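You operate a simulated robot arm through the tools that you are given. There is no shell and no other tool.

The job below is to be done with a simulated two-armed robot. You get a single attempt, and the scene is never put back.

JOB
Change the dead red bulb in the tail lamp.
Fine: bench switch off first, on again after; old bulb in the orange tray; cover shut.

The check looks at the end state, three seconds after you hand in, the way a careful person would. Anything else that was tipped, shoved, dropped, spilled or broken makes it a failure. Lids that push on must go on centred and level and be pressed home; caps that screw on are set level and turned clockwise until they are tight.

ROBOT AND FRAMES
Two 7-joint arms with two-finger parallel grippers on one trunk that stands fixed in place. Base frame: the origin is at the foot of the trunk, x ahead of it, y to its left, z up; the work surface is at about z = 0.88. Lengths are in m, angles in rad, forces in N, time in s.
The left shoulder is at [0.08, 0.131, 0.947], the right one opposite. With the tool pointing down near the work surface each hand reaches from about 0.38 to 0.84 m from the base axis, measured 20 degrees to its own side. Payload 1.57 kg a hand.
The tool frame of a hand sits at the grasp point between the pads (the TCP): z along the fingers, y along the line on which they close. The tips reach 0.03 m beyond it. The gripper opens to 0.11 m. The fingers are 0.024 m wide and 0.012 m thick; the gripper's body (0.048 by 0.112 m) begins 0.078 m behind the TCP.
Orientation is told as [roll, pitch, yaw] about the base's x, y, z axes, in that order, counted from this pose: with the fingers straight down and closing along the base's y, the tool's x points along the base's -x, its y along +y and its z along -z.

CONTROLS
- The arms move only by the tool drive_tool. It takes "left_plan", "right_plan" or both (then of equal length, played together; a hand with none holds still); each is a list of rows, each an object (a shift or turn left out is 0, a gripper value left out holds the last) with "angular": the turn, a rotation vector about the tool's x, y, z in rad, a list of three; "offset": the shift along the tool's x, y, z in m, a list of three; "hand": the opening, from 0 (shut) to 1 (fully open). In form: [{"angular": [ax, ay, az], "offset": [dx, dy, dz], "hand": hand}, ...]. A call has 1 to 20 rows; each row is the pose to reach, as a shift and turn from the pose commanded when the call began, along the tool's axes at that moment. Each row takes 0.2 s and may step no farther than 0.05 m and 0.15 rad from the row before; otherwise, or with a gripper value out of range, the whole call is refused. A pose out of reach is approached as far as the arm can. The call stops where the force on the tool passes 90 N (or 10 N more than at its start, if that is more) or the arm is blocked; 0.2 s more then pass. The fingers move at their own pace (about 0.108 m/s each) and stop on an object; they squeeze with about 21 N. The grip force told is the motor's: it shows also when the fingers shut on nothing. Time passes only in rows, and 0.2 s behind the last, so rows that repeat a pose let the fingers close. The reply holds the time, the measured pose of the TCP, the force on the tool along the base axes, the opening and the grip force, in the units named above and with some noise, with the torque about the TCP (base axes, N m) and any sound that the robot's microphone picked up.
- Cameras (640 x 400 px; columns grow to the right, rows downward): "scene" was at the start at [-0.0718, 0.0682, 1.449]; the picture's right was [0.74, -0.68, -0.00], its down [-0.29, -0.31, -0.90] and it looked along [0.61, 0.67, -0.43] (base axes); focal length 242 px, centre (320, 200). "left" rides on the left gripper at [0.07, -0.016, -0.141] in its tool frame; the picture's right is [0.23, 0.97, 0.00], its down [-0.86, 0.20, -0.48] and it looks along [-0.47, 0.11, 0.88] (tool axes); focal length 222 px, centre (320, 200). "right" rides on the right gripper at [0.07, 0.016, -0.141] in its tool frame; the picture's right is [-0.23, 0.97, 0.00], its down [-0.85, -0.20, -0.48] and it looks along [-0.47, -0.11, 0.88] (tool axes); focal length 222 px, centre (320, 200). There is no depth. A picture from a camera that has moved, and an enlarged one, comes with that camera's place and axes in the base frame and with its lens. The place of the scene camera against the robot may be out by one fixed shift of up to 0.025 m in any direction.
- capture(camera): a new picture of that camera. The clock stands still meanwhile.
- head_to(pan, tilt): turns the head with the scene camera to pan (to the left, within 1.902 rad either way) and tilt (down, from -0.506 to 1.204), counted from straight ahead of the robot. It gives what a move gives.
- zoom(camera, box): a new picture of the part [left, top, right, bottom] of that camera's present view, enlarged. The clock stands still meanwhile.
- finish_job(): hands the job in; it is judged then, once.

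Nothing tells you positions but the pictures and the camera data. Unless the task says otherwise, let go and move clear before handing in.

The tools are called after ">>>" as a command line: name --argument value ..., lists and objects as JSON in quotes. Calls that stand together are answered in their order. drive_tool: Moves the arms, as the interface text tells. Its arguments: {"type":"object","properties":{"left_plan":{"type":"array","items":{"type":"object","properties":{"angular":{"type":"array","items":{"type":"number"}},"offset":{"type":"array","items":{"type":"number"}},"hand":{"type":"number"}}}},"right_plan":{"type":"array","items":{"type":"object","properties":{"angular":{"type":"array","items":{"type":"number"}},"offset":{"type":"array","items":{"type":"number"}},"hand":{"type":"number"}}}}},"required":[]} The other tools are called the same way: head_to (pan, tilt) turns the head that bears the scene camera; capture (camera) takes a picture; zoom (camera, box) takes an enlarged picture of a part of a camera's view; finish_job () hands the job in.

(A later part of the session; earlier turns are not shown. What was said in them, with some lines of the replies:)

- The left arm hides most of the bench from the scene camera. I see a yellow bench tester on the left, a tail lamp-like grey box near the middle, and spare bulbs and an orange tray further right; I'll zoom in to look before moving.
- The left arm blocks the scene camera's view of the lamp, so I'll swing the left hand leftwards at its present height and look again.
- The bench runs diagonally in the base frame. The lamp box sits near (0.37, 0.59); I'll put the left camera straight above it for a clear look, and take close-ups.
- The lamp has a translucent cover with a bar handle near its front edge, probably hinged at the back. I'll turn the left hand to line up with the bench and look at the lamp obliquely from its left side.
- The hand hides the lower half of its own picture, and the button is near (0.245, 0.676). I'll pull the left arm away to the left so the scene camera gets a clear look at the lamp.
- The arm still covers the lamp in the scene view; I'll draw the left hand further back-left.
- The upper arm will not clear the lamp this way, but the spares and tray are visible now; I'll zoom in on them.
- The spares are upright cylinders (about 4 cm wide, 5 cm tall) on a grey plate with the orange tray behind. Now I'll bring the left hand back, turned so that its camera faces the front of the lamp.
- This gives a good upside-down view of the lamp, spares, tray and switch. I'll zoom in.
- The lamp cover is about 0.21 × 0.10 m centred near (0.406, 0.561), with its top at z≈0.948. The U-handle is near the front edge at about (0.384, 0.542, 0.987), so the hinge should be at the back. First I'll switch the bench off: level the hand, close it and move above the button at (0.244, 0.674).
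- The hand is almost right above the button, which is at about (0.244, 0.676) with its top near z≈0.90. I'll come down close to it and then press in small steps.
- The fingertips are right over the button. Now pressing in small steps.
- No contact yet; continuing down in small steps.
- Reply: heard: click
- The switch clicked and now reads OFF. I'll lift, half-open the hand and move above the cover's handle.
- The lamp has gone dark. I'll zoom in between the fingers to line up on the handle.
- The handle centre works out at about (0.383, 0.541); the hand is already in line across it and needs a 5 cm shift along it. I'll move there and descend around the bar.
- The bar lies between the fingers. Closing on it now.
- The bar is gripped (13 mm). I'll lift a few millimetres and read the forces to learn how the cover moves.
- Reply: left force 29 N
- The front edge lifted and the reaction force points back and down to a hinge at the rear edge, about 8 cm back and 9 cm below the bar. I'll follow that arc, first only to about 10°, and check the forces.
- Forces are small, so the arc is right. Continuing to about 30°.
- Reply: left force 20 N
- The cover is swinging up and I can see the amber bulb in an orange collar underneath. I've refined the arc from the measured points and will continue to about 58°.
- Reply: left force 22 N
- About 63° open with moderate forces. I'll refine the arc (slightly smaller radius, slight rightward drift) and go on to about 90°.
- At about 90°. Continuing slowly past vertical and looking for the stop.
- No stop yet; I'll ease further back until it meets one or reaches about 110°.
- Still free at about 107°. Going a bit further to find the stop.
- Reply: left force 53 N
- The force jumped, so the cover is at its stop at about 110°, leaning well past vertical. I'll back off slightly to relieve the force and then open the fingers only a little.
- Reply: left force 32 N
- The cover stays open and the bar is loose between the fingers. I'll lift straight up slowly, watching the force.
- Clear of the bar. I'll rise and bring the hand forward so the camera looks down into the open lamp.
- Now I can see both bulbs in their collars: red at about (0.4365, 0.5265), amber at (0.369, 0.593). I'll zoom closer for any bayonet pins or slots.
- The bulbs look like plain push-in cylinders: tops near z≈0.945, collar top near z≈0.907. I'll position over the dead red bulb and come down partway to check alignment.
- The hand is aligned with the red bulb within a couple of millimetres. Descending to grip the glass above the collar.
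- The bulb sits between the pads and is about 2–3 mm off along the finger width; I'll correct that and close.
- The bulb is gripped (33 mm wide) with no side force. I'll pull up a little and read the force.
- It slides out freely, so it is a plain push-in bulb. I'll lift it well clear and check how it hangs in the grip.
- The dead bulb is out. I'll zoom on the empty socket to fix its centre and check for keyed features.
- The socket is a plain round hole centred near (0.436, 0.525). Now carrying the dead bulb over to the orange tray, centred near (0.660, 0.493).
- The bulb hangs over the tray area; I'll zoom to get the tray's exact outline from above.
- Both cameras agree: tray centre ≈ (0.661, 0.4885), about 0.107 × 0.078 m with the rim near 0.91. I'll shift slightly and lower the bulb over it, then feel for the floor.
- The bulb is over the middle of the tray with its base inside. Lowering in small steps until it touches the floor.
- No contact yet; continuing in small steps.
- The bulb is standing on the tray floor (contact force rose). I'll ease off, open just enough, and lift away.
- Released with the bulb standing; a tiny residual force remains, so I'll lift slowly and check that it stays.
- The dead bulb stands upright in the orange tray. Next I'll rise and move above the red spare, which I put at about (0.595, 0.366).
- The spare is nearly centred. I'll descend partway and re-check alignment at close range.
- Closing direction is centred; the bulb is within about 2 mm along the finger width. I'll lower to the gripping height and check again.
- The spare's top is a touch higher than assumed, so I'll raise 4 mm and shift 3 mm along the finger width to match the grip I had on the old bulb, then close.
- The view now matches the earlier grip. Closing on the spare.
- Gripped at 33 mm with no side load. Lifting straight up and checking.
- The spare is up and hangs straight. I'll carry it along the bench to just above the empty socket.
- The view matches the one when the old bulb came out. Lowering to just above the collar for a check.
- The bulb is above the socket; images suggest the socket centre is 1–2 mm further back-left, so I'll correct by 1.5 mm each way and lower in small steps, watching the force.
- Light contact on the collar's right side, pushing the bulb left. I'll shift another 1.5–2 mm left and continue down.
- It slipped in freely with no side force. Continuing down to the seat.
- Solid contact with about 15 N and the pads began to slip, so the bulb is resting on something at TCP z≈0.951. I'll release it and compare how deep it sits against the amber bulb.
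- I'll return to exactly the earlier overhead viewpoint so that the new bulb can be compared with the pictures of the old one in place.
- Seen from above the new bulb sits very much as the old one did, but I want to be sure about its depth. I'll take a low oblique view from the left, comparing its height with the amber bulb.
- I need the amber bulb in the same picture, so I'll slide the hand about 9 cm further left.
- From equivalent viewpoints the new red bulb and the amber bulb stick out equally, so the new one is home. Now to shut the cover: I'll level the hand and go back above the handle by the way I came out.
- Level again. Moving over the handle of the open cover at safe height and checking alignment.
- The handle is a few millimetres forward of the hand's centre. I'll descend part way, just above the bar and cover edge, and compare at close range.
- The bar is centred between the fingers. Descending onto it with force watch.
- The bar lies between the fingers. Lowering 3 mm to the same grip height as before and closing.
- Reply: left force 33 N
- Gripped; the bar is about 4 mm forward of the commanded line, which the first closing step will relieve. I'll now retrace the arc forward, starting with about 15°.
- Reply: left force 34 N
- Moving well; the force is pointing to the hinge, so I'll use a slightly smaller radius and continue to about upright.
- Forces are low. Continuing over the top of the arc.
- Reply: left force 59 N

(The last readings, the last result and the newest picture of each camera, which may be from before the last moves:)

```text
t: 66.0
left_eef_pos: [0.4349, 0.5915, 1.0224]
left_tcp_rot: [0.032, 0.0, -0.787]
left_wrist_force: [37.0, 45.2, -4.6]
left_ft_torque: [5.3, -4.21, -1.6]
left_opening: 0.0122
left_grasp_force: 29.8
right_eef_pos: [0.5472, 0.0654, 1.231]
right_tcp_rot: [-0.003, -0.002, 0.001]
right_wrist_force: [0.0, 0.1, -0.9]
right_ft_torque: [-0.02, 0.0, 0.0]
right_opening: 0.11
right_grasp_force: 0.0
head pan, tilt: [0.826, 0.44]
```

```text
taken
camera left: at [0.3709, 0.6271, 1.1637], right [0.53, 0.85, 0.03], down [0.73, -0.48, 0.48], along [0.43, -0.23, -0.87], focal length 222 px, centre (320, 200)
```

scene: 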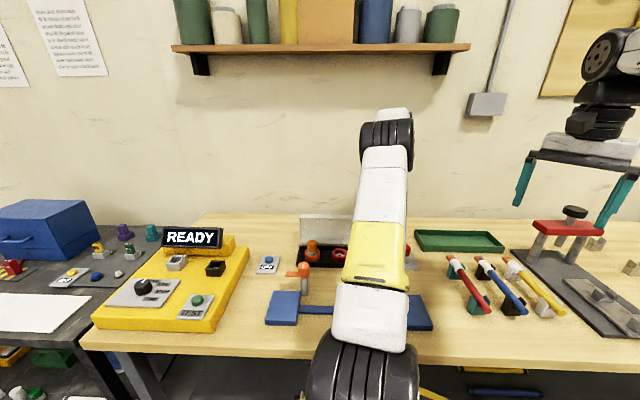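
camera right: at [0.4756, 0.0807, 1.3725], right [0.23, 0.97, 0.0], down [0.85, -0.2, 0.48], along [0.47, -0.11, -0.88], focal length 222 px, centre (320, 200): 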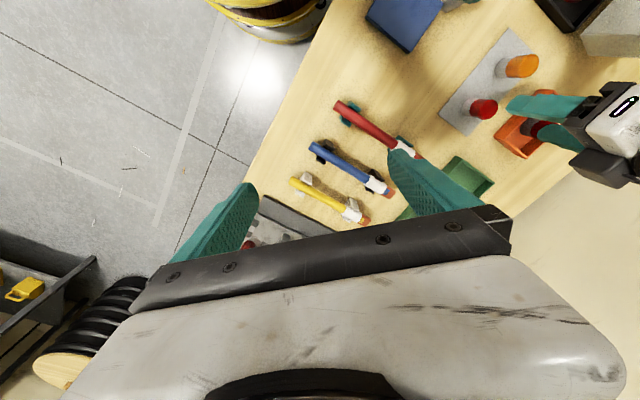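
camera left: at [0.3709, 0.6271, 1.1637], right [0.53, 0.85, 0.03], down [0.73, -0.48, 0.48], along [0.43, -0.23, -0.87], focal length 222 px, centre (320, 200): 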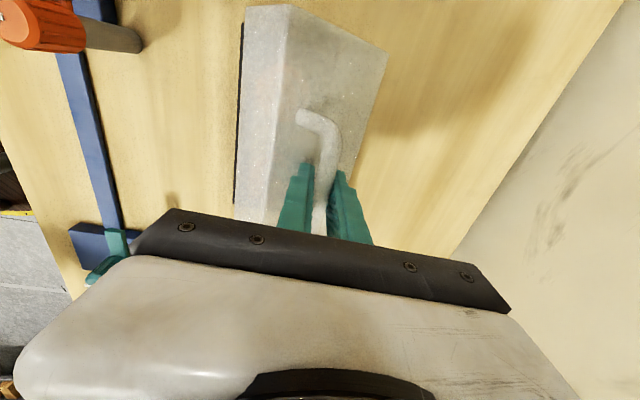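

The force jumped to ~58 N with a large torque about 39° from shut, which did not happen on opening. I must see what is catching before going on.

>>> zoom --camera "left" --box '[200, 0, 420, 250]'

>>> capture --camera "scene"

>>> zoom --camera "scene" --box '[250, 130, 430, 300]'

>>> capture --camera "right"

```text
1.60 times, centred on (310, 125) of left
camera zoom: at [0.3709, 0.6271, 1.1637], right [0.53, 0.85, 0.03], down [0.73, -0.48, 0.48], along [0.43, -0.23, -0.87], focal length 355 px, centre (336, 320)
```

zoom: 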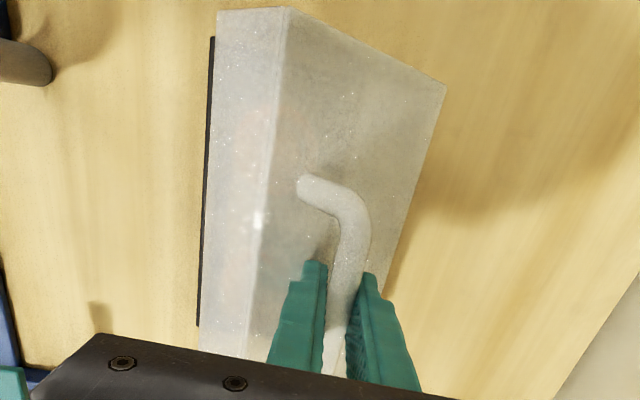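

```text
taken
```

scene: 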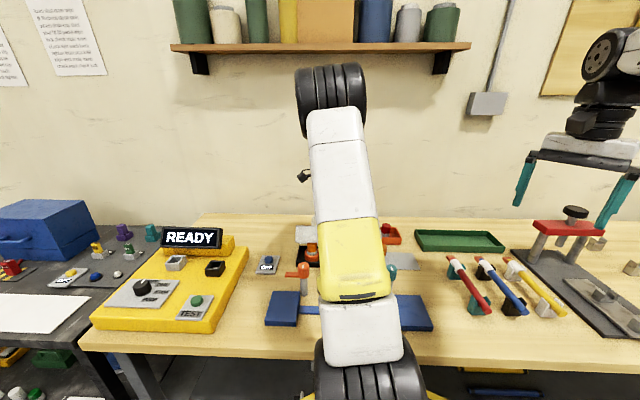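

```text
2.35 times, centred on (340, 215) of scene
camera zoom: at [-0.0697, 0.0707, 1.449], right [0.74, -0.68, 0.0], down [-0.29, -0.31, -0.9], along [0.61, 0.66, -0.43], focal length 570 px, centre (273, 165)
```

zoom: 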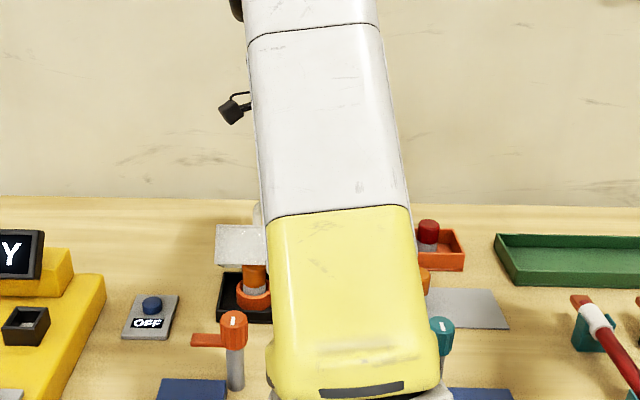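

```text
taken
camera right: at [0.4769, 0.0822, 1.3719], right [0.23, 0.97, 0.0], down [0.86, -0.2, 0.48], along [0.47, -0.11, -0.88], focal length 222 px, centre (320, 200)
```

right: 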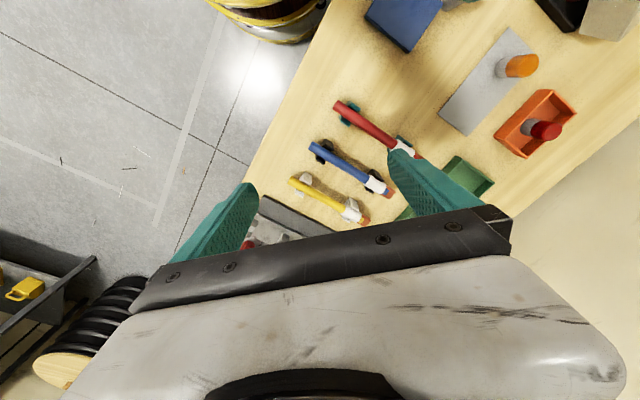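

The likely cause: when I re-gripped, the fingertips reached about 8 mm lower on the bar than on opening, so the front fingertip wedges against the cover's face at this angle. I'll swing the cover back to a stable lean, then re-grip higher on the bar.

>>> drive_tool --left_plan '[{"offset": [0, 0.0099, -0.0013], "hand": 0}, {"offset": [0, 0.0199, -0.0017], "hand": 0}, {"offset": [0, 0.0299, -0.0013], "hand": 0}, {"offset": [0, 0.0398, 0.0], "hand": 0}, {"offset": [0, 0.0495, 0.0022], "hand": 0}]'

>>> capture --camera "left"

```text
t: 67.2
left_eef_pos: [0.4611, 0.6183, 1.0159]
left_tcp_rot: [-0.002, 0.0, -0.785]
left_wrist_force: [2.6, 3.1, 16.7]
left_ft_torque: [-0.04, -0.02, -0.68]
left_opening: 0.0126
left_grasp_force: 29.9
right_eef_pos: [0.5451, 0.0631, 1.2325]
right_tcp_rot: [0.0, -0.002, 0.0]
right_wrist_force: [-0.6, -0.6, -0.7]
right_ft_torque: [0.04, 0.0, -0.03]
right_opening: 0.1099
right_grasp_force: 0.0
head pan, tilt: [0.826, 0.44]
```

```text
taken
camera left: at [0.4003, 0.6564, 1.1581], right [0.53, 0.85, 0.0], down [0.75, -0.46, 0.48], along [0.41, -0.25, -0.88], focal length 222 px, centre (320, 200)
```

left: 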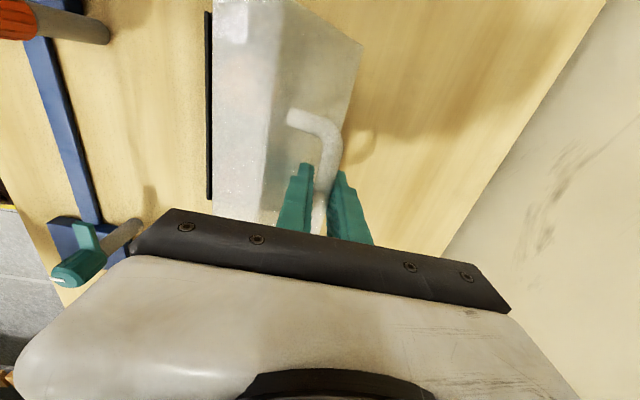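

Force and torque are gone. Moving back a little more to a lean where the cover stays put by itself.

>>> drive_tool --left_plan '[{"offset": [0, 0.0096, 0.002], "hand": 0}, {"offset": [0, 0.0188, 0.0055], "hand": 0}, {"offset": [0, 0.0277, 0.0098], "hand": 0}]'

>>> zoom --camera "left" --box '[160, 0, 440, 250]'

```text
t: 68.0
left_eef_pos: [0.4808, 0.6369, 1.0048]
left_tcp_rot: [-0.007, 0.001, -0.786]
left_wrist_force: [-4.2, -2.0, -8.5]
left_ft_torque: [-0.22, -0.24, -0.74]
left_opening: 0.013
left_grasp_force: 30.1
right_eef_pos: [0.5449, 0.0642, 1.2309]
right_tcp_rot: [-0.001, 0.0, 0.0]
right_wrist_force: [0.3, 0.2, 0.7]
right_ft_torque: [0.04, -0.02, -0.01]
right_opening: 0.11
right_grasp_force: 0.0
head pan, tilt: [0.826, 0.44]
```

```text
1.60 times, centred on (300, 125) of left
camera zoom: at [0.4201, 0.676, 1.1468], right [0.53, 0.85, 0.0], down [0.75, -0.46, 0.48], along [0.4, -0.26, -0.88], focal length 355 px, centre (352, 320)
```

zoom: 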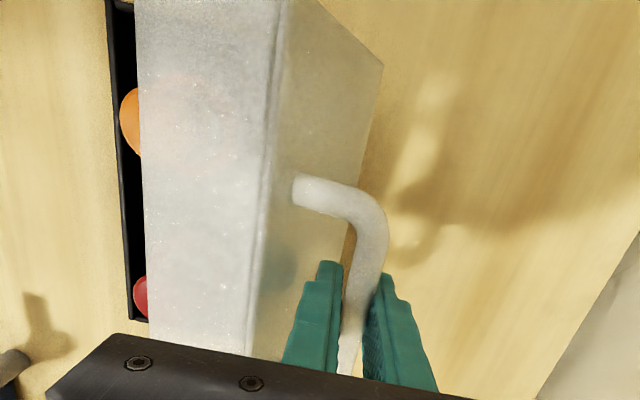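

Stable here. I'll loosen the grip by a couple of millimetres (the bar stays caged), raise 8 mm and grip again.

>>> drive_tool --left_plan '[{"offset": [0, 0, 0], "hand": 0.17}, {"offset": [0, 0, 0], "hand": 0.17}, {"offset": [0, 0, -0.004], "hand": 0.17}, {"offset": [0, 0, -0.008], "hand": 0.17}]'

>>> zoom --camera "left" --box '[160, 0, 440, 250]'

```text
t: 69.0
left_eef_pos: [0.4815, 0.6376, 1.0151]
left_tcp_rot: [0.0, 0.0, -0.785]
left_wrist_force: [0.1, -0.1, 0.2]
left_ft_torque: [0.0, 0.02, -0.02]
left_opening: 0.0187
left_grasp_force: 0.1
right_eef_pos: [0.5445, 0.0648, 1.2305]
right_tcp_rot: [0.0, 0.0, -0.001]
right_wrist_force: [-0.3, -0.9, 0.1]
right_ft_torque: [0.02, 0.01, 0.0]
right_opening: 0.1099
right_grasp_force: 0.1
head pan, tilt: [0.826, 0.44]
```

```text
1.60 times, centred on (300, 125) of left
camera zoom: at [0.4203, 0.6759, 1.1572], right [0.53, 0.85, 0.0], down [0.75, -0.46, 0.48], along [0.41, -0.25, -0.88], focal length 355 px, centre (352, 320)
```

zoom: 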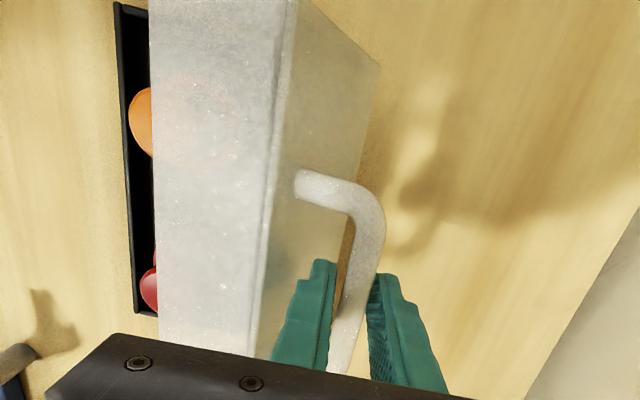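

The fingertips now reach only about 2 cm below the bar. Gripping again, then resuming the closing arc.

>>> drive_tool --left_plan '[{"hand": 0}, {"hand": 0}, {"hand": 0}]'

>>> drive_tool --left_plan '[{"offset": [0, -0.0069, -0.0035], "hand": 0}, {"offset": [0, -0.0164, -0.0074], "hand": 0}, {"offset": [0, -0.0262, -0.0105], "hand": 0}]'

```text
t: 69.8
left_eef_pos: [0.4814, 0.6376, 1.0164]
left_tcp_rot: [0.002, -0.002, -0.785]
left_wrist_force: [-0.1, 0.6, -0.3]
left_ft_torque: [0.12, 0.07, -0.67]
left_opening: 0.0127
left_grasp_force: 29.2
right_eef_pos: [0.5452, 0.0638, 1.2314]
right_tcp_rot: [0.0, -0.002, 0.0]
right_wrist_force: [0.3, 0.8, 0.5]
right_ft_torque: [0.01, 0.03, 0.02]
right_opening: 0.1099
right_grasp_force: 0.0
head pan, tilt: [0.826, 0.44]
```

```text
t: 70.6
left_eef_pos: [0.4636, 0.6201, 1.0262]
left_tcp_rot: [0.001, 0.001, -0.786]
left_wrist_force: [1.1, 1.1, 3.5]
left_ft_torque: [0.23, 0.18, -0.59]
left_opening: 0.0127
left_grasp_force: 29.6
right_eef_pos: [0.5453, 0.063, 1.2314]
right_tcp_rot: [-0.002, 0.0, 0.0]
right_wrist_force: [0.2, 0.5, 0.3]
right_ft_torque: [-0.02, -0.01, -0.02]
right_opening: 0.11
right_grasp_force: 0.1
head pan, tilt: [0.826, 0.44]
```

Hardly any force now. Continuing over the top.

>>> drive_tool --left_plan '[{"offset": [0, -0.01, -0.0022], "hand": 0}, {"offset": [0, -0.0202, -0.0036], "hand": 0}, {"offset": [0, -0.0304, -0.004], "hand": 0}]'

>>> drive_tool --left_plan '[{"offset": [0, -0.0051, 0.0002], "hand": 0}, {"offset": [0, -0.0102, 0.0004], "hand": 0}]'

```text
t: 71.4
left_eef_pos: [0.4407, 0.5981, 1.0301]
left_tcp_rot: [-0.002, -0.002, -0.784]
left_wrist_force: [-0.1, 0.8, 2.5]
left_ft_torque: [0.25, 0.18, -0.47]
left_opening: 0.0127
left_grasp_force: 29.8
right_eef_pos: [0.5455, 0.0651, 1.2307]
right_tcp_rot: [0.001, 0.0, -0.001]
right_wrist_force: [-0.4, 0.2, 0.3]
right_ft_torque: [0.01, 0.0, -0.01]
right_opening: 0.1101
right_grasp_force: 0.2
head pan, tilt: [0.826, 0.44]
```

```text
t: 72.0
left_eef_pos: [0.4349, 0.591, 1.029]
left_tcp_rot: [-0.001, 0.0, -0.785]
left_wrist_force: [1.1, 1.1, -4.4]
left_ft_torque: [0.26, 0.14, -0.39]
left_opening: 0.0126
left_grasp_force: 29.3
right_eef_pos: [0.5465, 0.0635, 1.2314]
right_tcp_rot: [-0.001, 0.001, 0.001]
right_wrist_force: [-0.3, -0.6, -0.6]
right_ft_torque: [0.0, 0.0, 0.01]
right_opening: 0.1099
right_grasp_force: 0.1
head pan, tilt: [0.826, 0.44]
```

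Past the place that jammed before, with almost no force. Continuing down.

>>> drive_tool --left_plan '[{"offset": [0, -0.0102, 0.0014], "hand": 0}, {"offset": [0, -0.0202, 0.0036], "hand": 0}]'

>>> drive_tool --left_plan '[{"offset": [0, -0.0098, 0.0031], "hand": 0}, {"offset": [0, -0.0193, 0.007], "hand": 0}]'

>>> zoom --camera "left" --box '[160, 0, 440, 250]'

```text
t: 72.6
left_eef_pos: [0.4208, 0.5779, 1.0263]
left_tcp_rot: [-0.001, -0.001, -0.785]
left_wrist_force: [0.7, -1.7, 4.1]
left_ft_torque: [0.02, -0.12, -0.27]
left_opening: 0.0126
left_grasp_force: 29.4
right_eef_pos: [0.5461, 0.0638, 1.2309]
right_tcp_rot: [0.0, 0.0, -0.001]
right_wrist_force: [0.7, -0.2, -0.5]
right_ft_torque: [0.0, 0.02, 0.0]
right_opening: 0.11
right_grasp_force: 0.1
head pan, tilt: [0.826, 0.44]
```

```text
t: 73.2
left_eef_pos: [0.4067, 0.5636, 1.0187]
left_tcp_rot: [0.001, 0.0, -0.784]
left_wrist_force: [2.7, -5.5, 4.6]
left_ft_torque: [0.12, 0.06, -0.2]
left_opening: 0.0125
left_grasp_force: 29.4
right_eef_pos: [0.5464, 0.0633, 1.2315]
right_tcp_rot: [0.0, 0.001, -0.001]
right_wrist_force: [0.1, 0.3, 0.7]
right_ft_torque: [0.03, 0.01, 0.02]
right_opening: 0.11
right_grasp_force: 0.1
head pan, tilt: [0.826, 0.44]
```

```text
1.60 times, centred on (300, 125) of left
camera zoom: at [0.345, 0.6007, 1.16], right [0.53, 0.85, 0.0], down [0.75, -0.46, 0.48], along [0.41, -0.25, -0.88], focal length 355 px, centre (352, 320)
```

zoom: 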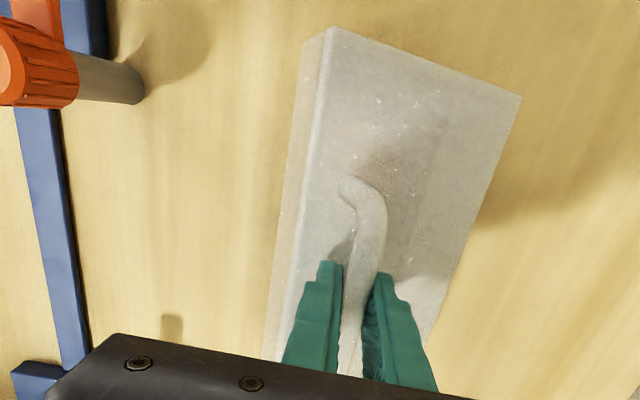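

Nearly shut, with small forces. Lowering the last part gently.

>>> drive_tool --left_plan '[{"offset": [0, -0.009, 0.0047], "hand": 0}, {"offset": [0, -0.0177, 0.0103], "hand": 0}]'

>>> drive_tool --left_plan '[{"offset": [0, -0.0041, 0.003], "hand": 0}, {"offset": [0, -0.0081, 0.0062], "hand": 0}]'

>>> drive_tool --left_plan '[{"offset": [0, -0.003, 0.0026], "hand": 0}]'

>>> zoom --camera "scene" --box '[270, 210, 350, 280]'

```text
t: 73.8
left_eef_pos: [0.3936, 0.55, 1.0084]
left_tcp_rot: [-0.002, 0.001, -0.785]
left_wrist_force: [6.3, -4.3, -0.5]
left_ft_torque: [-0.11, -0.23, -0.11]
left_opening: 0.0123
left_grasp_force: 29.4
right_eef_pos: [0.5454, 0.0644, 1.2306]
right_tcp_rot: [0.002, -0.001, -0.001]
right_wrist_force: [0.1, 0.0, 0.8]
right_ft_torque: [0.0, -0.03, -0.02]
right_opening: 0.1101
right_grasp_force: 0.1
head pan, tilt: [0.826, 0.44]
```

```text
t: 74.4
left_eef_pos: [0.387, 0.5443, 1.0037]
left_tcp_rot: [-0.002, 0.0, -0.786]
left_wrist_force: [7.4, -3.4, -1.6]
left_ft_torque: [0.1, -0.01, -0.02]
left_opening: 0.0122
left_grasp_force: 29.7
right_eef_pos: [0.5451, 0.0654, 1.2305]
right_tcp_rot: [0.001, -0.001, -0.001]
right_wrist_force: [-0.3, -0.7, -0.4]
right_ft_torque: [0.02, 0.01, -0.01]
right_opening: 0.1098
right_grasp_force: 0.1
head pan, tilt: [0.826, 0.44]
```

```text
t: 74.8
left_eef_pos: [0.385, 0.5431, 0.9992]
left_tcp_rot: [0.0, -0.001, -0.787]
left_wrist_force: [6.0, -6.7, 1.7]
left_ft_torque: [0.05, -0.09, -0.02]
left_opening: 0.0124
left_grasp_force: 29.7
right_eef_pos: [0.5458, 0.0636, 1.2313]
right_tcp_rot: [0.0, -0.001, -0.001]
right_wrist_force: [0.1, -0.6, 0.0]
right_ft_torque: [0.0, 0.0, 0.01]
right_opening: 0.1098
right_grasp_force: 0.0
head pan, tilt: [0.826, 0.44]
```

```text
5.71 times, centred on (310, 245) of scene
camera zoom: at [-0.0715, 0.0679, 1.449], right [0.74, -0.68, 0.0], down [-0.29, -0.31, -0.9], along [0.61, 0.67, -0.43], focal length 1384 px, centre (377, -57)
```

zoom: 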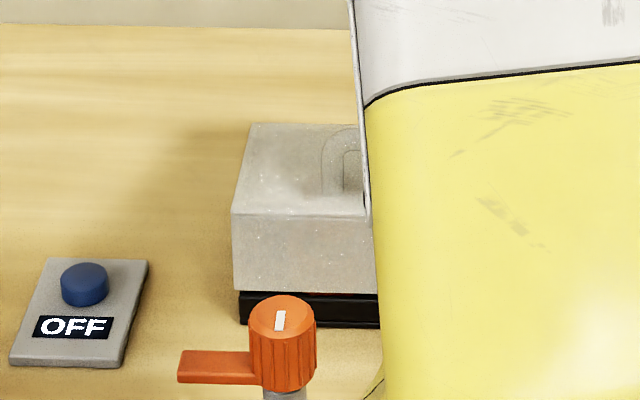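

Still a few millimetres open. Continuing down until the cover seats.

>>> drive_tool --left_plan '[{"offset": [0, -0.0015, 0.002], "hand": 0}, {"offset": [0, -0.002, 0.004], "hand": 0}]'

>>> zoom --camera "scene" --box '[270, 210, 350, 280]'

```text
t: 75.4
left_eef_pos: [0.3821, 0.5394, 0.9961]
left_tcp_rot: [0.001, -0.001, -0.787]
left_wrist_force: [-0.6, -14.6, 17.1]
left_ft_torque: [-0.23, -0.13, -0.02]
left_opening: 0.0126
left_grasp_force: 29.7
right_eef_pos: [0.545, 0.0627, 1.2314]
right_tcp_rot: [0.0, -0.002, 0.0]
right_wrist_force: [-0.4, -0.7, -0.4]
right_ft_torque: [0.02, 0.0, 0.01]
right_opening: 0.1099
right_grasp_force: 0.0
head pan, tilt: [0.826, 0.44]
```

```text
5.71 times, centred on (310, 245) of scene
camera zoom: at [-0.0722, 0.067, 1.4491], right [0.74, -0.68, 0.0], down [-0.29, -0.31, -0.9], along [0.61, 0.67, -0.43], focal length 1384 px, centre (377, -57)
```

zoom: 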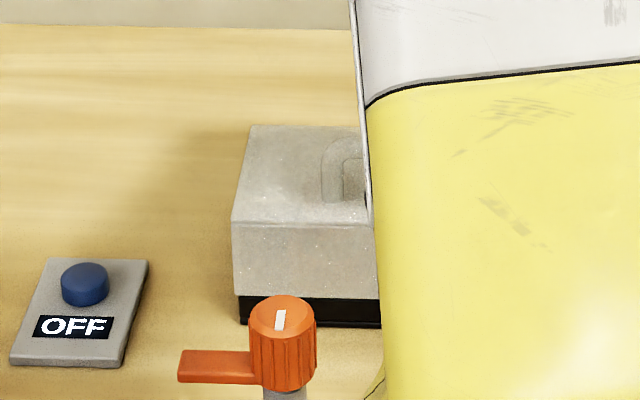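

The cover now rests flush on its base and pushes back, so it is shut. Releasing the handle and lifting clear.

>>> drive_tool --left_plan '[{"offset": [0, 0.001, -0.001], "hand": 0.4}, {"offset": [0, 0.001, -0.001], "hand": 0.45}, {"offset": [0, 0.001, -0.001], "hand": 0.45}]'

>>> drive_tool --left_plan '[{"offset": [0, 0, -0.03], "hand": 0.45}, {"offset": [0, 0, -0.07], "hand": 0.45}, {"offset": [0, 0, -0.11], "hand": 0.3}]'

>>> zoom --camera "scene" --box '[270, 210, 350, 280]'

>>> capture --camera "left"

```text
t: 76.2
left_eef_pos: [0.3845, 0.5425, 0.9959]
left_tcp_rot: [0.0, 0.001, -0.787]
left_wrist_force: [0.5, 0.0, 0.4]
left_ft_torque: [-0.04, 0.0, -0.03]
left_opening: 0.0495
left_grasp_force: 0.1
right_eef_pos: [0.5455, 0.0643, 1.2315]
right_tcp_rot: [0.0, 0.001, -0.001]
right_wrist_force: [-0.7, 0.2, 0.2]
right_ft_torque: [0.03, -0.01, 0.01]
right_opening: 0.11
right_grasp_force: 0.0
head pan, tilt: [0.826, 0.44]
```

```text
t: 77.0
left_eef_pos: [0.3852, 0.541, 1.1067]
left_tcp_rot: [0.0, -0.001, -0.786]
left_wrist_force: [0.1, 0.1, 0.0]
left_ft_torque: [-0.03, 0.0, -0.01]
left_opening: 0.0333
left_grasp_force: 0.2
right_eef_pos: [0.5462, 0.0636, 1.2311]
right_tcp_rot: [-0.001, -0.001, -0.001]
right_wrist_force: [0.3, 0.2, -1.0]
right_ft_torque: [-0.03, 0.02, -0.03]
right_opening: 0.11
right_grasp_force: 0.0
head pan, tilt: [0.826, 0.44]
```

```text
5.71 times, centred on (310, 245) of scene
camera zoom: at [-0.0716, 0.0684, 1.449], right [0.74, -0.68, 0.0], down [-0.29, -0.31, -0.9], along [0.61, 0.67, -0.43], focal length 1384 px, centre (377, -57)
```

zoom: 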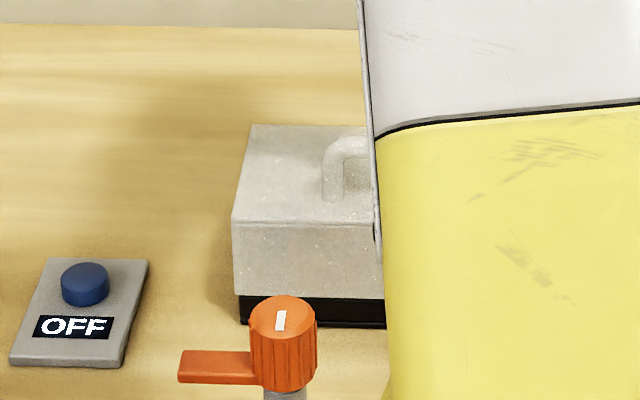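

```text
taken
camera left: at [0.3243, 0.5793, 1.2477], right [0.53, 0.85, 0.0], down [0.75, -0.46, 0.48], along [0.41, -0.25, -0.88], focal length 222 px, centre (320, 200)
```

left: 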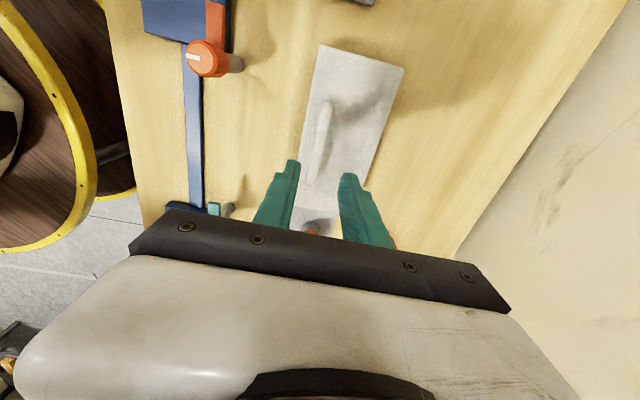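

The cover is shut and level. Now to the bench switch: closing the fingers and moving back above the button.

>>> drive_tool --left_plan '[{"offset": [0.039, -0.001, 0], "hand": 0}, {"offset": [0.078, -0.002, 0], "hand": 0}, {"offset": [0.117, -0.003, 0], "hand": 0}, {"offset": [0.156, -0.004, 0], "hand": 0}, {"offset": [0.195, -0.005, 0.02], "hand": 0}, {"offset": [0.195, -0.005, 0.055], "hand": 0}]'

>>> zoom --camera "left" --box '[250, 60, 410, 240]'

```text
t: 78.4
left_eef_pos: [0.2447, 0.6765, 1.0526]
left_tcp_rot: [0.001, 0.001, -0.785]
left_wrist_force: [-0.5, 0.3, 0.6]
left_ft_torque: [0.06, 0.02, 0.01]
left_opening: 0.0
left_grasp_force: 20.8
right_eef_pos: [0.5458, 0.0643, 1.231]
right_tcp_rot: [-0.001, 0.001, 0.0]
right_wrist_force: [-0.2, -0.2, 0.5]
right_ft_torque: [0.02, -0.05, 0.02]
right_opening: 0.1101
right_grasp_force: 0.0
head pan, tilt: [0.826, 0.44]
```

```text
2.22 times, centred on (330, 150) of left
camera zoom: at [0.1841, 0.7148, 1.1933], right [0.53, 0.85, 0.0], down [0.75, -0.46, 0.48], along [0.41, -0.25, -0.88], focal length 494 px, centre (298, 311)
```

zoom: 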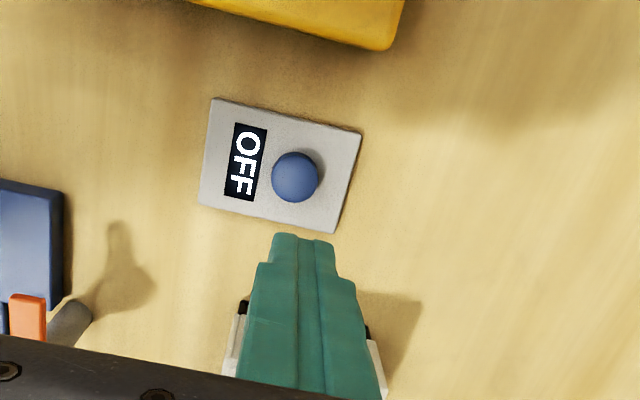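

Aligned on the button within a millimetre. Descending and pressing as before.

>>> drive_tool --left_plan '[{"offset": [0, 0, 0.04], "hand": 0}, {"offset": [0, 0, 0.08], "hand": 0}, {"offset": [0, 0, 0.105], "hand": 0}, {"offset": [0, 0, 0.114], "hand": 0}]'

>>> drive_tool --left_plan '[{"offset": [0, 0, 0.003], "hand": 0}, {"offset": [0, 0, 0.006], "hand": 0}]'

>>> drive_tool --left_plan '[{"offset": [0, 0, 0.0015], "hand": 0}]'

>>> zoom --camera "left" --box '[250, 60, 410, 240]'

```text
t: 79.4
left_eef_pos: [0.2434, 0.6761, 0.9386]
left_tcp_rot: [-0.001, 0.0, -0.785]
left_wrist_force: [0.3, 0.0, 0.5]
left_ft_torque: [-0.02, 0.02, 0.01]
left_opening: 0.0001
left_grasp_force: 21.9
right_eef_pos: [0.5455, 0.064, 1.2306]
right_tcp_rot: [0.001, -0.001, 0.0]
right_wrist_force: [-0.1, -0.4, -0.5]
right_ft_torque: [0.02, 0.0, -0.03]
right_opening: 0.11
right_grasp_force: 0.0
head pan, tilt: [0.826, 0.44]
```

```text
t: 80.0
left_eef_pos: [0.2441, 0.6767, 0.9315]
left_tcp_rot: [0.002, 0.0, -0.785]
left_wrist_force: [-1.0, 0.4, 0.1]
left_ft_torque: [0.0, -0.02, -0.01]
left_opening: 0.0
left_grasp_force: 21.5
right_eef_pos: [0.5446, 0.064, 1.2307]
right_tcp_rot: [-0.001, 0.0, 0.001]
right_wrist_force: [0.2, 1.1, 0.7]
right_ft_torque: [0.01, 0.02, 0.03]
right_opening: 0.1098
right_grasp_force: 0.0
head pan, tilt: [0.826, 0.44]
```

```text
t: 80.4
left_eef_pos: [0.2433, 0.6768, 0.9302]
left_tcp_rot: [0.001, -0.001, -0.785]
left_wrist_force: [0.0, -2.2, 2.7]
left_ft_torque: [-0.02, 0.02, -0.02]
left_opening: 0.0
left_grasp_force: 21.4
right_eef_pos: [0.5459, 0.0634, 1.2315]
right_tcp_rot: [0.0, -0.001, -0.001]
right_wrist_force: [0.9, -0.7, -0.7]
right_ft_torque: [-0.01, 0.01, -0.01]
right_opening: 0.1098
right_grasp_force: 0.2
head pan, tilt: [0.826, 0.44]
heard: click
```

```text
2.22 times, centred on (330, 150) of left
camera zoom: at [0.183, 0.7144, 1.0716], right [0.53, 0.85, 0.0], down [0.75, -0.46, 0.48], along [0.41, -0.25, -0.88], focal length 494 px, centre (298, 311)
```

zoom: 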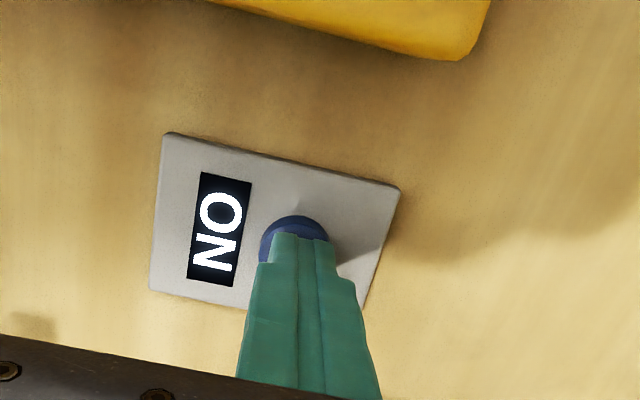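

It clicked and reads ON. Lifting clear and moving to a place where I can see the whole lamp.

>>> drive_tool --left_plan '[{"offset": [0, 0, -0.04], "hand": 0}, {"offset": [0, 0, -0.08], "hand": 0}, {"offset": [0, 0, -0.12], "hand": 0}, {"offset": [0, 0, -0.16], "hand": 0}, {"offset": [0, 0, -0.2], "hand": 0}, {"offset": [-0.045, 0, -0.22], "hand": 0.2}, {"offset": [-0.09, 0, -0.23], "hand": 0.5}, {"offset": [-0.135, 0, -0.23], "hand": 0.8}, {"offset": [-0.18, 0, -0.23], "hand": 0.8}, {"offset": [-0.225, 0, -0.23], "hand": 0.8}, {"offset": [-0.25, 0, -0.23], "hand": 0.8}]'

>>> capture --camera "left"

>>> zoom --camera "left" --box '[240, 0, 400, 170]'

>>> capture --camera "scene"

```text
t: 82.8
left_eef_pos: [0.4191, 0.4994, 1.1612]
left_tcp_rot: [0.001, 0.0, -0.784]
left_wrist_force: [-0.6, 0.5, -0.3]
left_ft_torque: [0.0, -0.02, -0.02]
left_opening: 0.088
left_grasp_force: 0.1
right_eef_pos: [0.546, 0.0626, 1.2316]
right_tcp_rot: [0.0, -0.001, -0.001]
right_wrist_force: [0.2, 0.1, 0.2]
right_ft_torque: [0.02, 0.0, -0.03]
right_opening: 0.1102
right_grasp_force: 0.1
head pan, tilt: [0.826, 0.44]
```

```text
taken
camera left: at [0.3589, 0.5373, 1.3022], right [0.53, 0.85, 0.0], down [0.75, -0.46, 0.48], along [0.41, -0.25, -0.88], focal length 222 px, centre (320, 200)
```

left: 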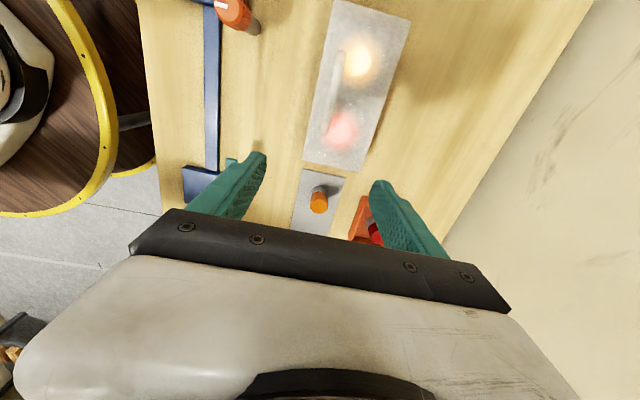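

```text
2.35 times, centred on (320, 85) of left
camera zoom: at [0.3589, 0.5373, 1.3022], right [0.53, 0.85, 0.0], down [0.75, -0.46, 0.48], along [0.41, -0.25, -0.88], focal length 523 px, centre (320, 471)
```

zoom: 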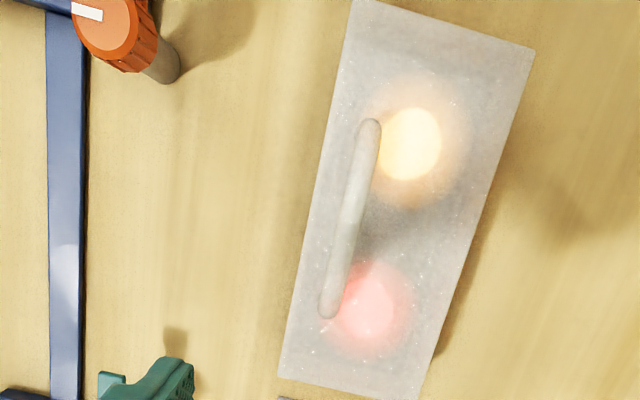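

```text
taken
```

scene: 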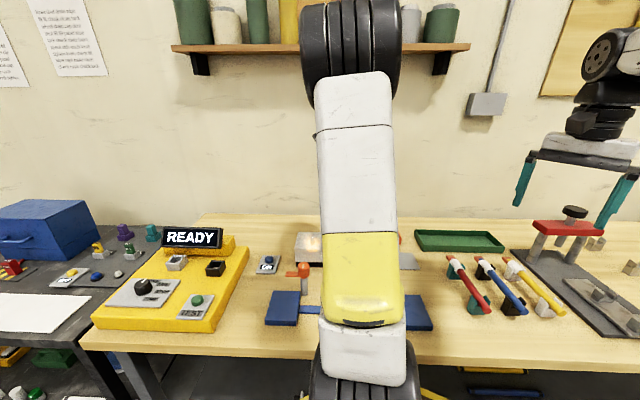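

Both the red and amber bulbs are lit under the shut cover. I'll retreat to the starting pose and check the whole scene against the first pictures.

>>> drive_tool --left_plan '[{"offset": [0.003, -0.024, -0.008], "angular": [0, 0, -0.131], "hand": 1}, {"offset": [0.006, -0.048, -0.016], "angular": [0, 0, -0.262], "hand": 1}, {"offset": [0.009, -0.072, -0.024], "angular": [0, 0, -0.393], "hand": 1}, {"offset": [0.012, -0.096, -0.032], "angular": [0, 0, -0.524], "hand": 1}, {"offset": [0.015, -0.12, -0.04], "angular": [0, 0, -0.655], "hand": 1}, {"offset": [0.0184, -0.143, -0.047], "angular": [0, 0, -0.785], "hand": 1}]'

>>> capture --camera "left"

>>> zoom --camera "left" --box '[180, 0, 500, 240]'

>>> zoom --camera "right" --box '[320, 0, 640, 220]'

>>> zoom --camera "scene" --box '[0, 180, 320, 380]'

```text
t: 84.2
left_eef_pos: [0.3056, 0.4102, 1.2072]
left_tcp_rot: [0.0, 0.0, 0.001]
left_wrist_force: [0.4, -0.8, 0.2]
left_ft_torque: [0.0, 0.03, 0.01]
left_opening: 0.1101
left_grasp_force: 0.1
right_eef_pos: [0.5457, 0.0647, 1.2319]
right_tcp_rot: [0.0, -0.001, -0.001]
right_wrist_force: [0.3, 0.8, 0.3]
right_ft_torque: [-0.02, 0.04, 0.03]
right_opening: 0.1101
right_grasp_force: 0.1
head pan, tilt: [0.826, 0.44]
```

```text
taken
camera left: at [0.2356, 0.395, 1.3484], right [-0.23, 0.97, 0.0], down [0.85, 0.2, 0.48], along [0.47, 0.11, -0.88], focal length 222 px, centre (320, 200)
```

left: 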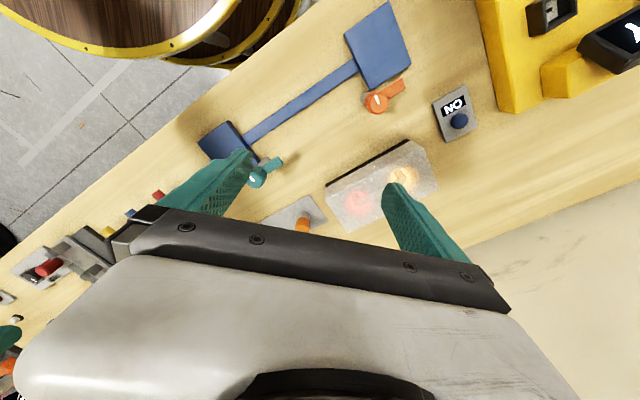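

```text
1.67 times, centred on (340, 120) of left
camera zoom: at [0.2356, 0.395, 1.3484], right [-0.23, 0.97, 0.0], down [0.85, 0.2, 0.48], along [0.47, 0.11, -0.88], focal length 370 px, centre (287, 333)
```

zoom: 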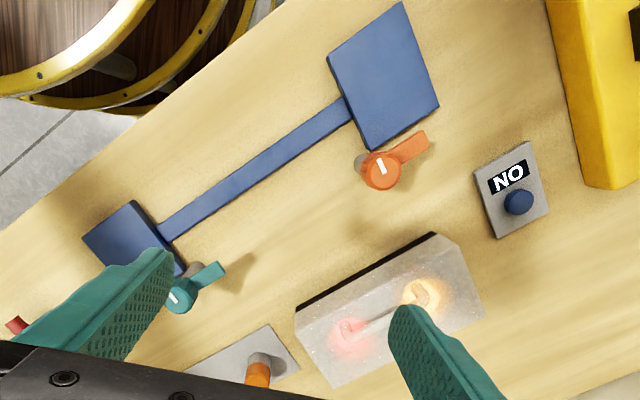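

```text
1.82 times, centred on (480, 110) of right
camera zoom: at [0.4756, 0.0804, 1.3725], right [0.23, 0.97, 0.0], down [0.85, -0.2, 0.48], along [0.47, -0.11, -0.88], focal length 404 px, centre (29, 364)
```

zoom: 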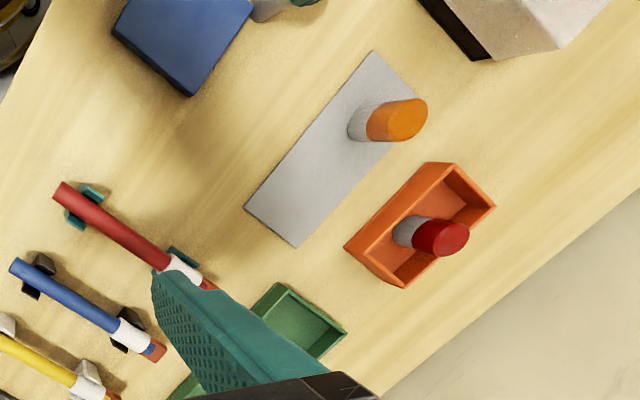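

```text
2.00 times, centred on (160, 280) of scene
camera zoom: at [-0.0715, 0.0683, 1.449], right [0.74, -0.68, 0.0], down [-0.29, -0.31, -0.9], along [0.61, 0.67, -0.43], focal length 484 px, centre (640, 40)
```

zoom: 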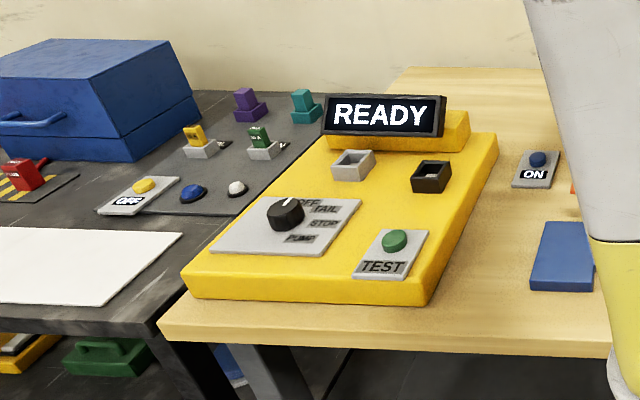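

Everything matches the starting pictures except for the changes asked for. Both bulbs are lit, the cover is back exactly where it was, the switch reads ON, and the old bulb stands in the orange tray. The hands are empty and clear, so I'm handing in.

>>> finish_job

```text
The job is handed in.
```

I changed the dead red bulb, and with the bench switch back on both the red and amber bulbs light under the shut cover.

- **Switch:** I switched it off before opening the lamp. It now reads ON again.
- **Old bulb:** it is standing upright in the orange tray.
- **New bulb:** it sits at the same height as the amber one.
- **Cover:** it is shut and level, in the same position as at the start.

On the first try at closing, a fingertip caught on the cover and the force rose to about 58 N. I backed off, took a higher grip on the handle and closed it with little force. In the last pictures the lamp had not shifted, and nothing else I could see had moved.
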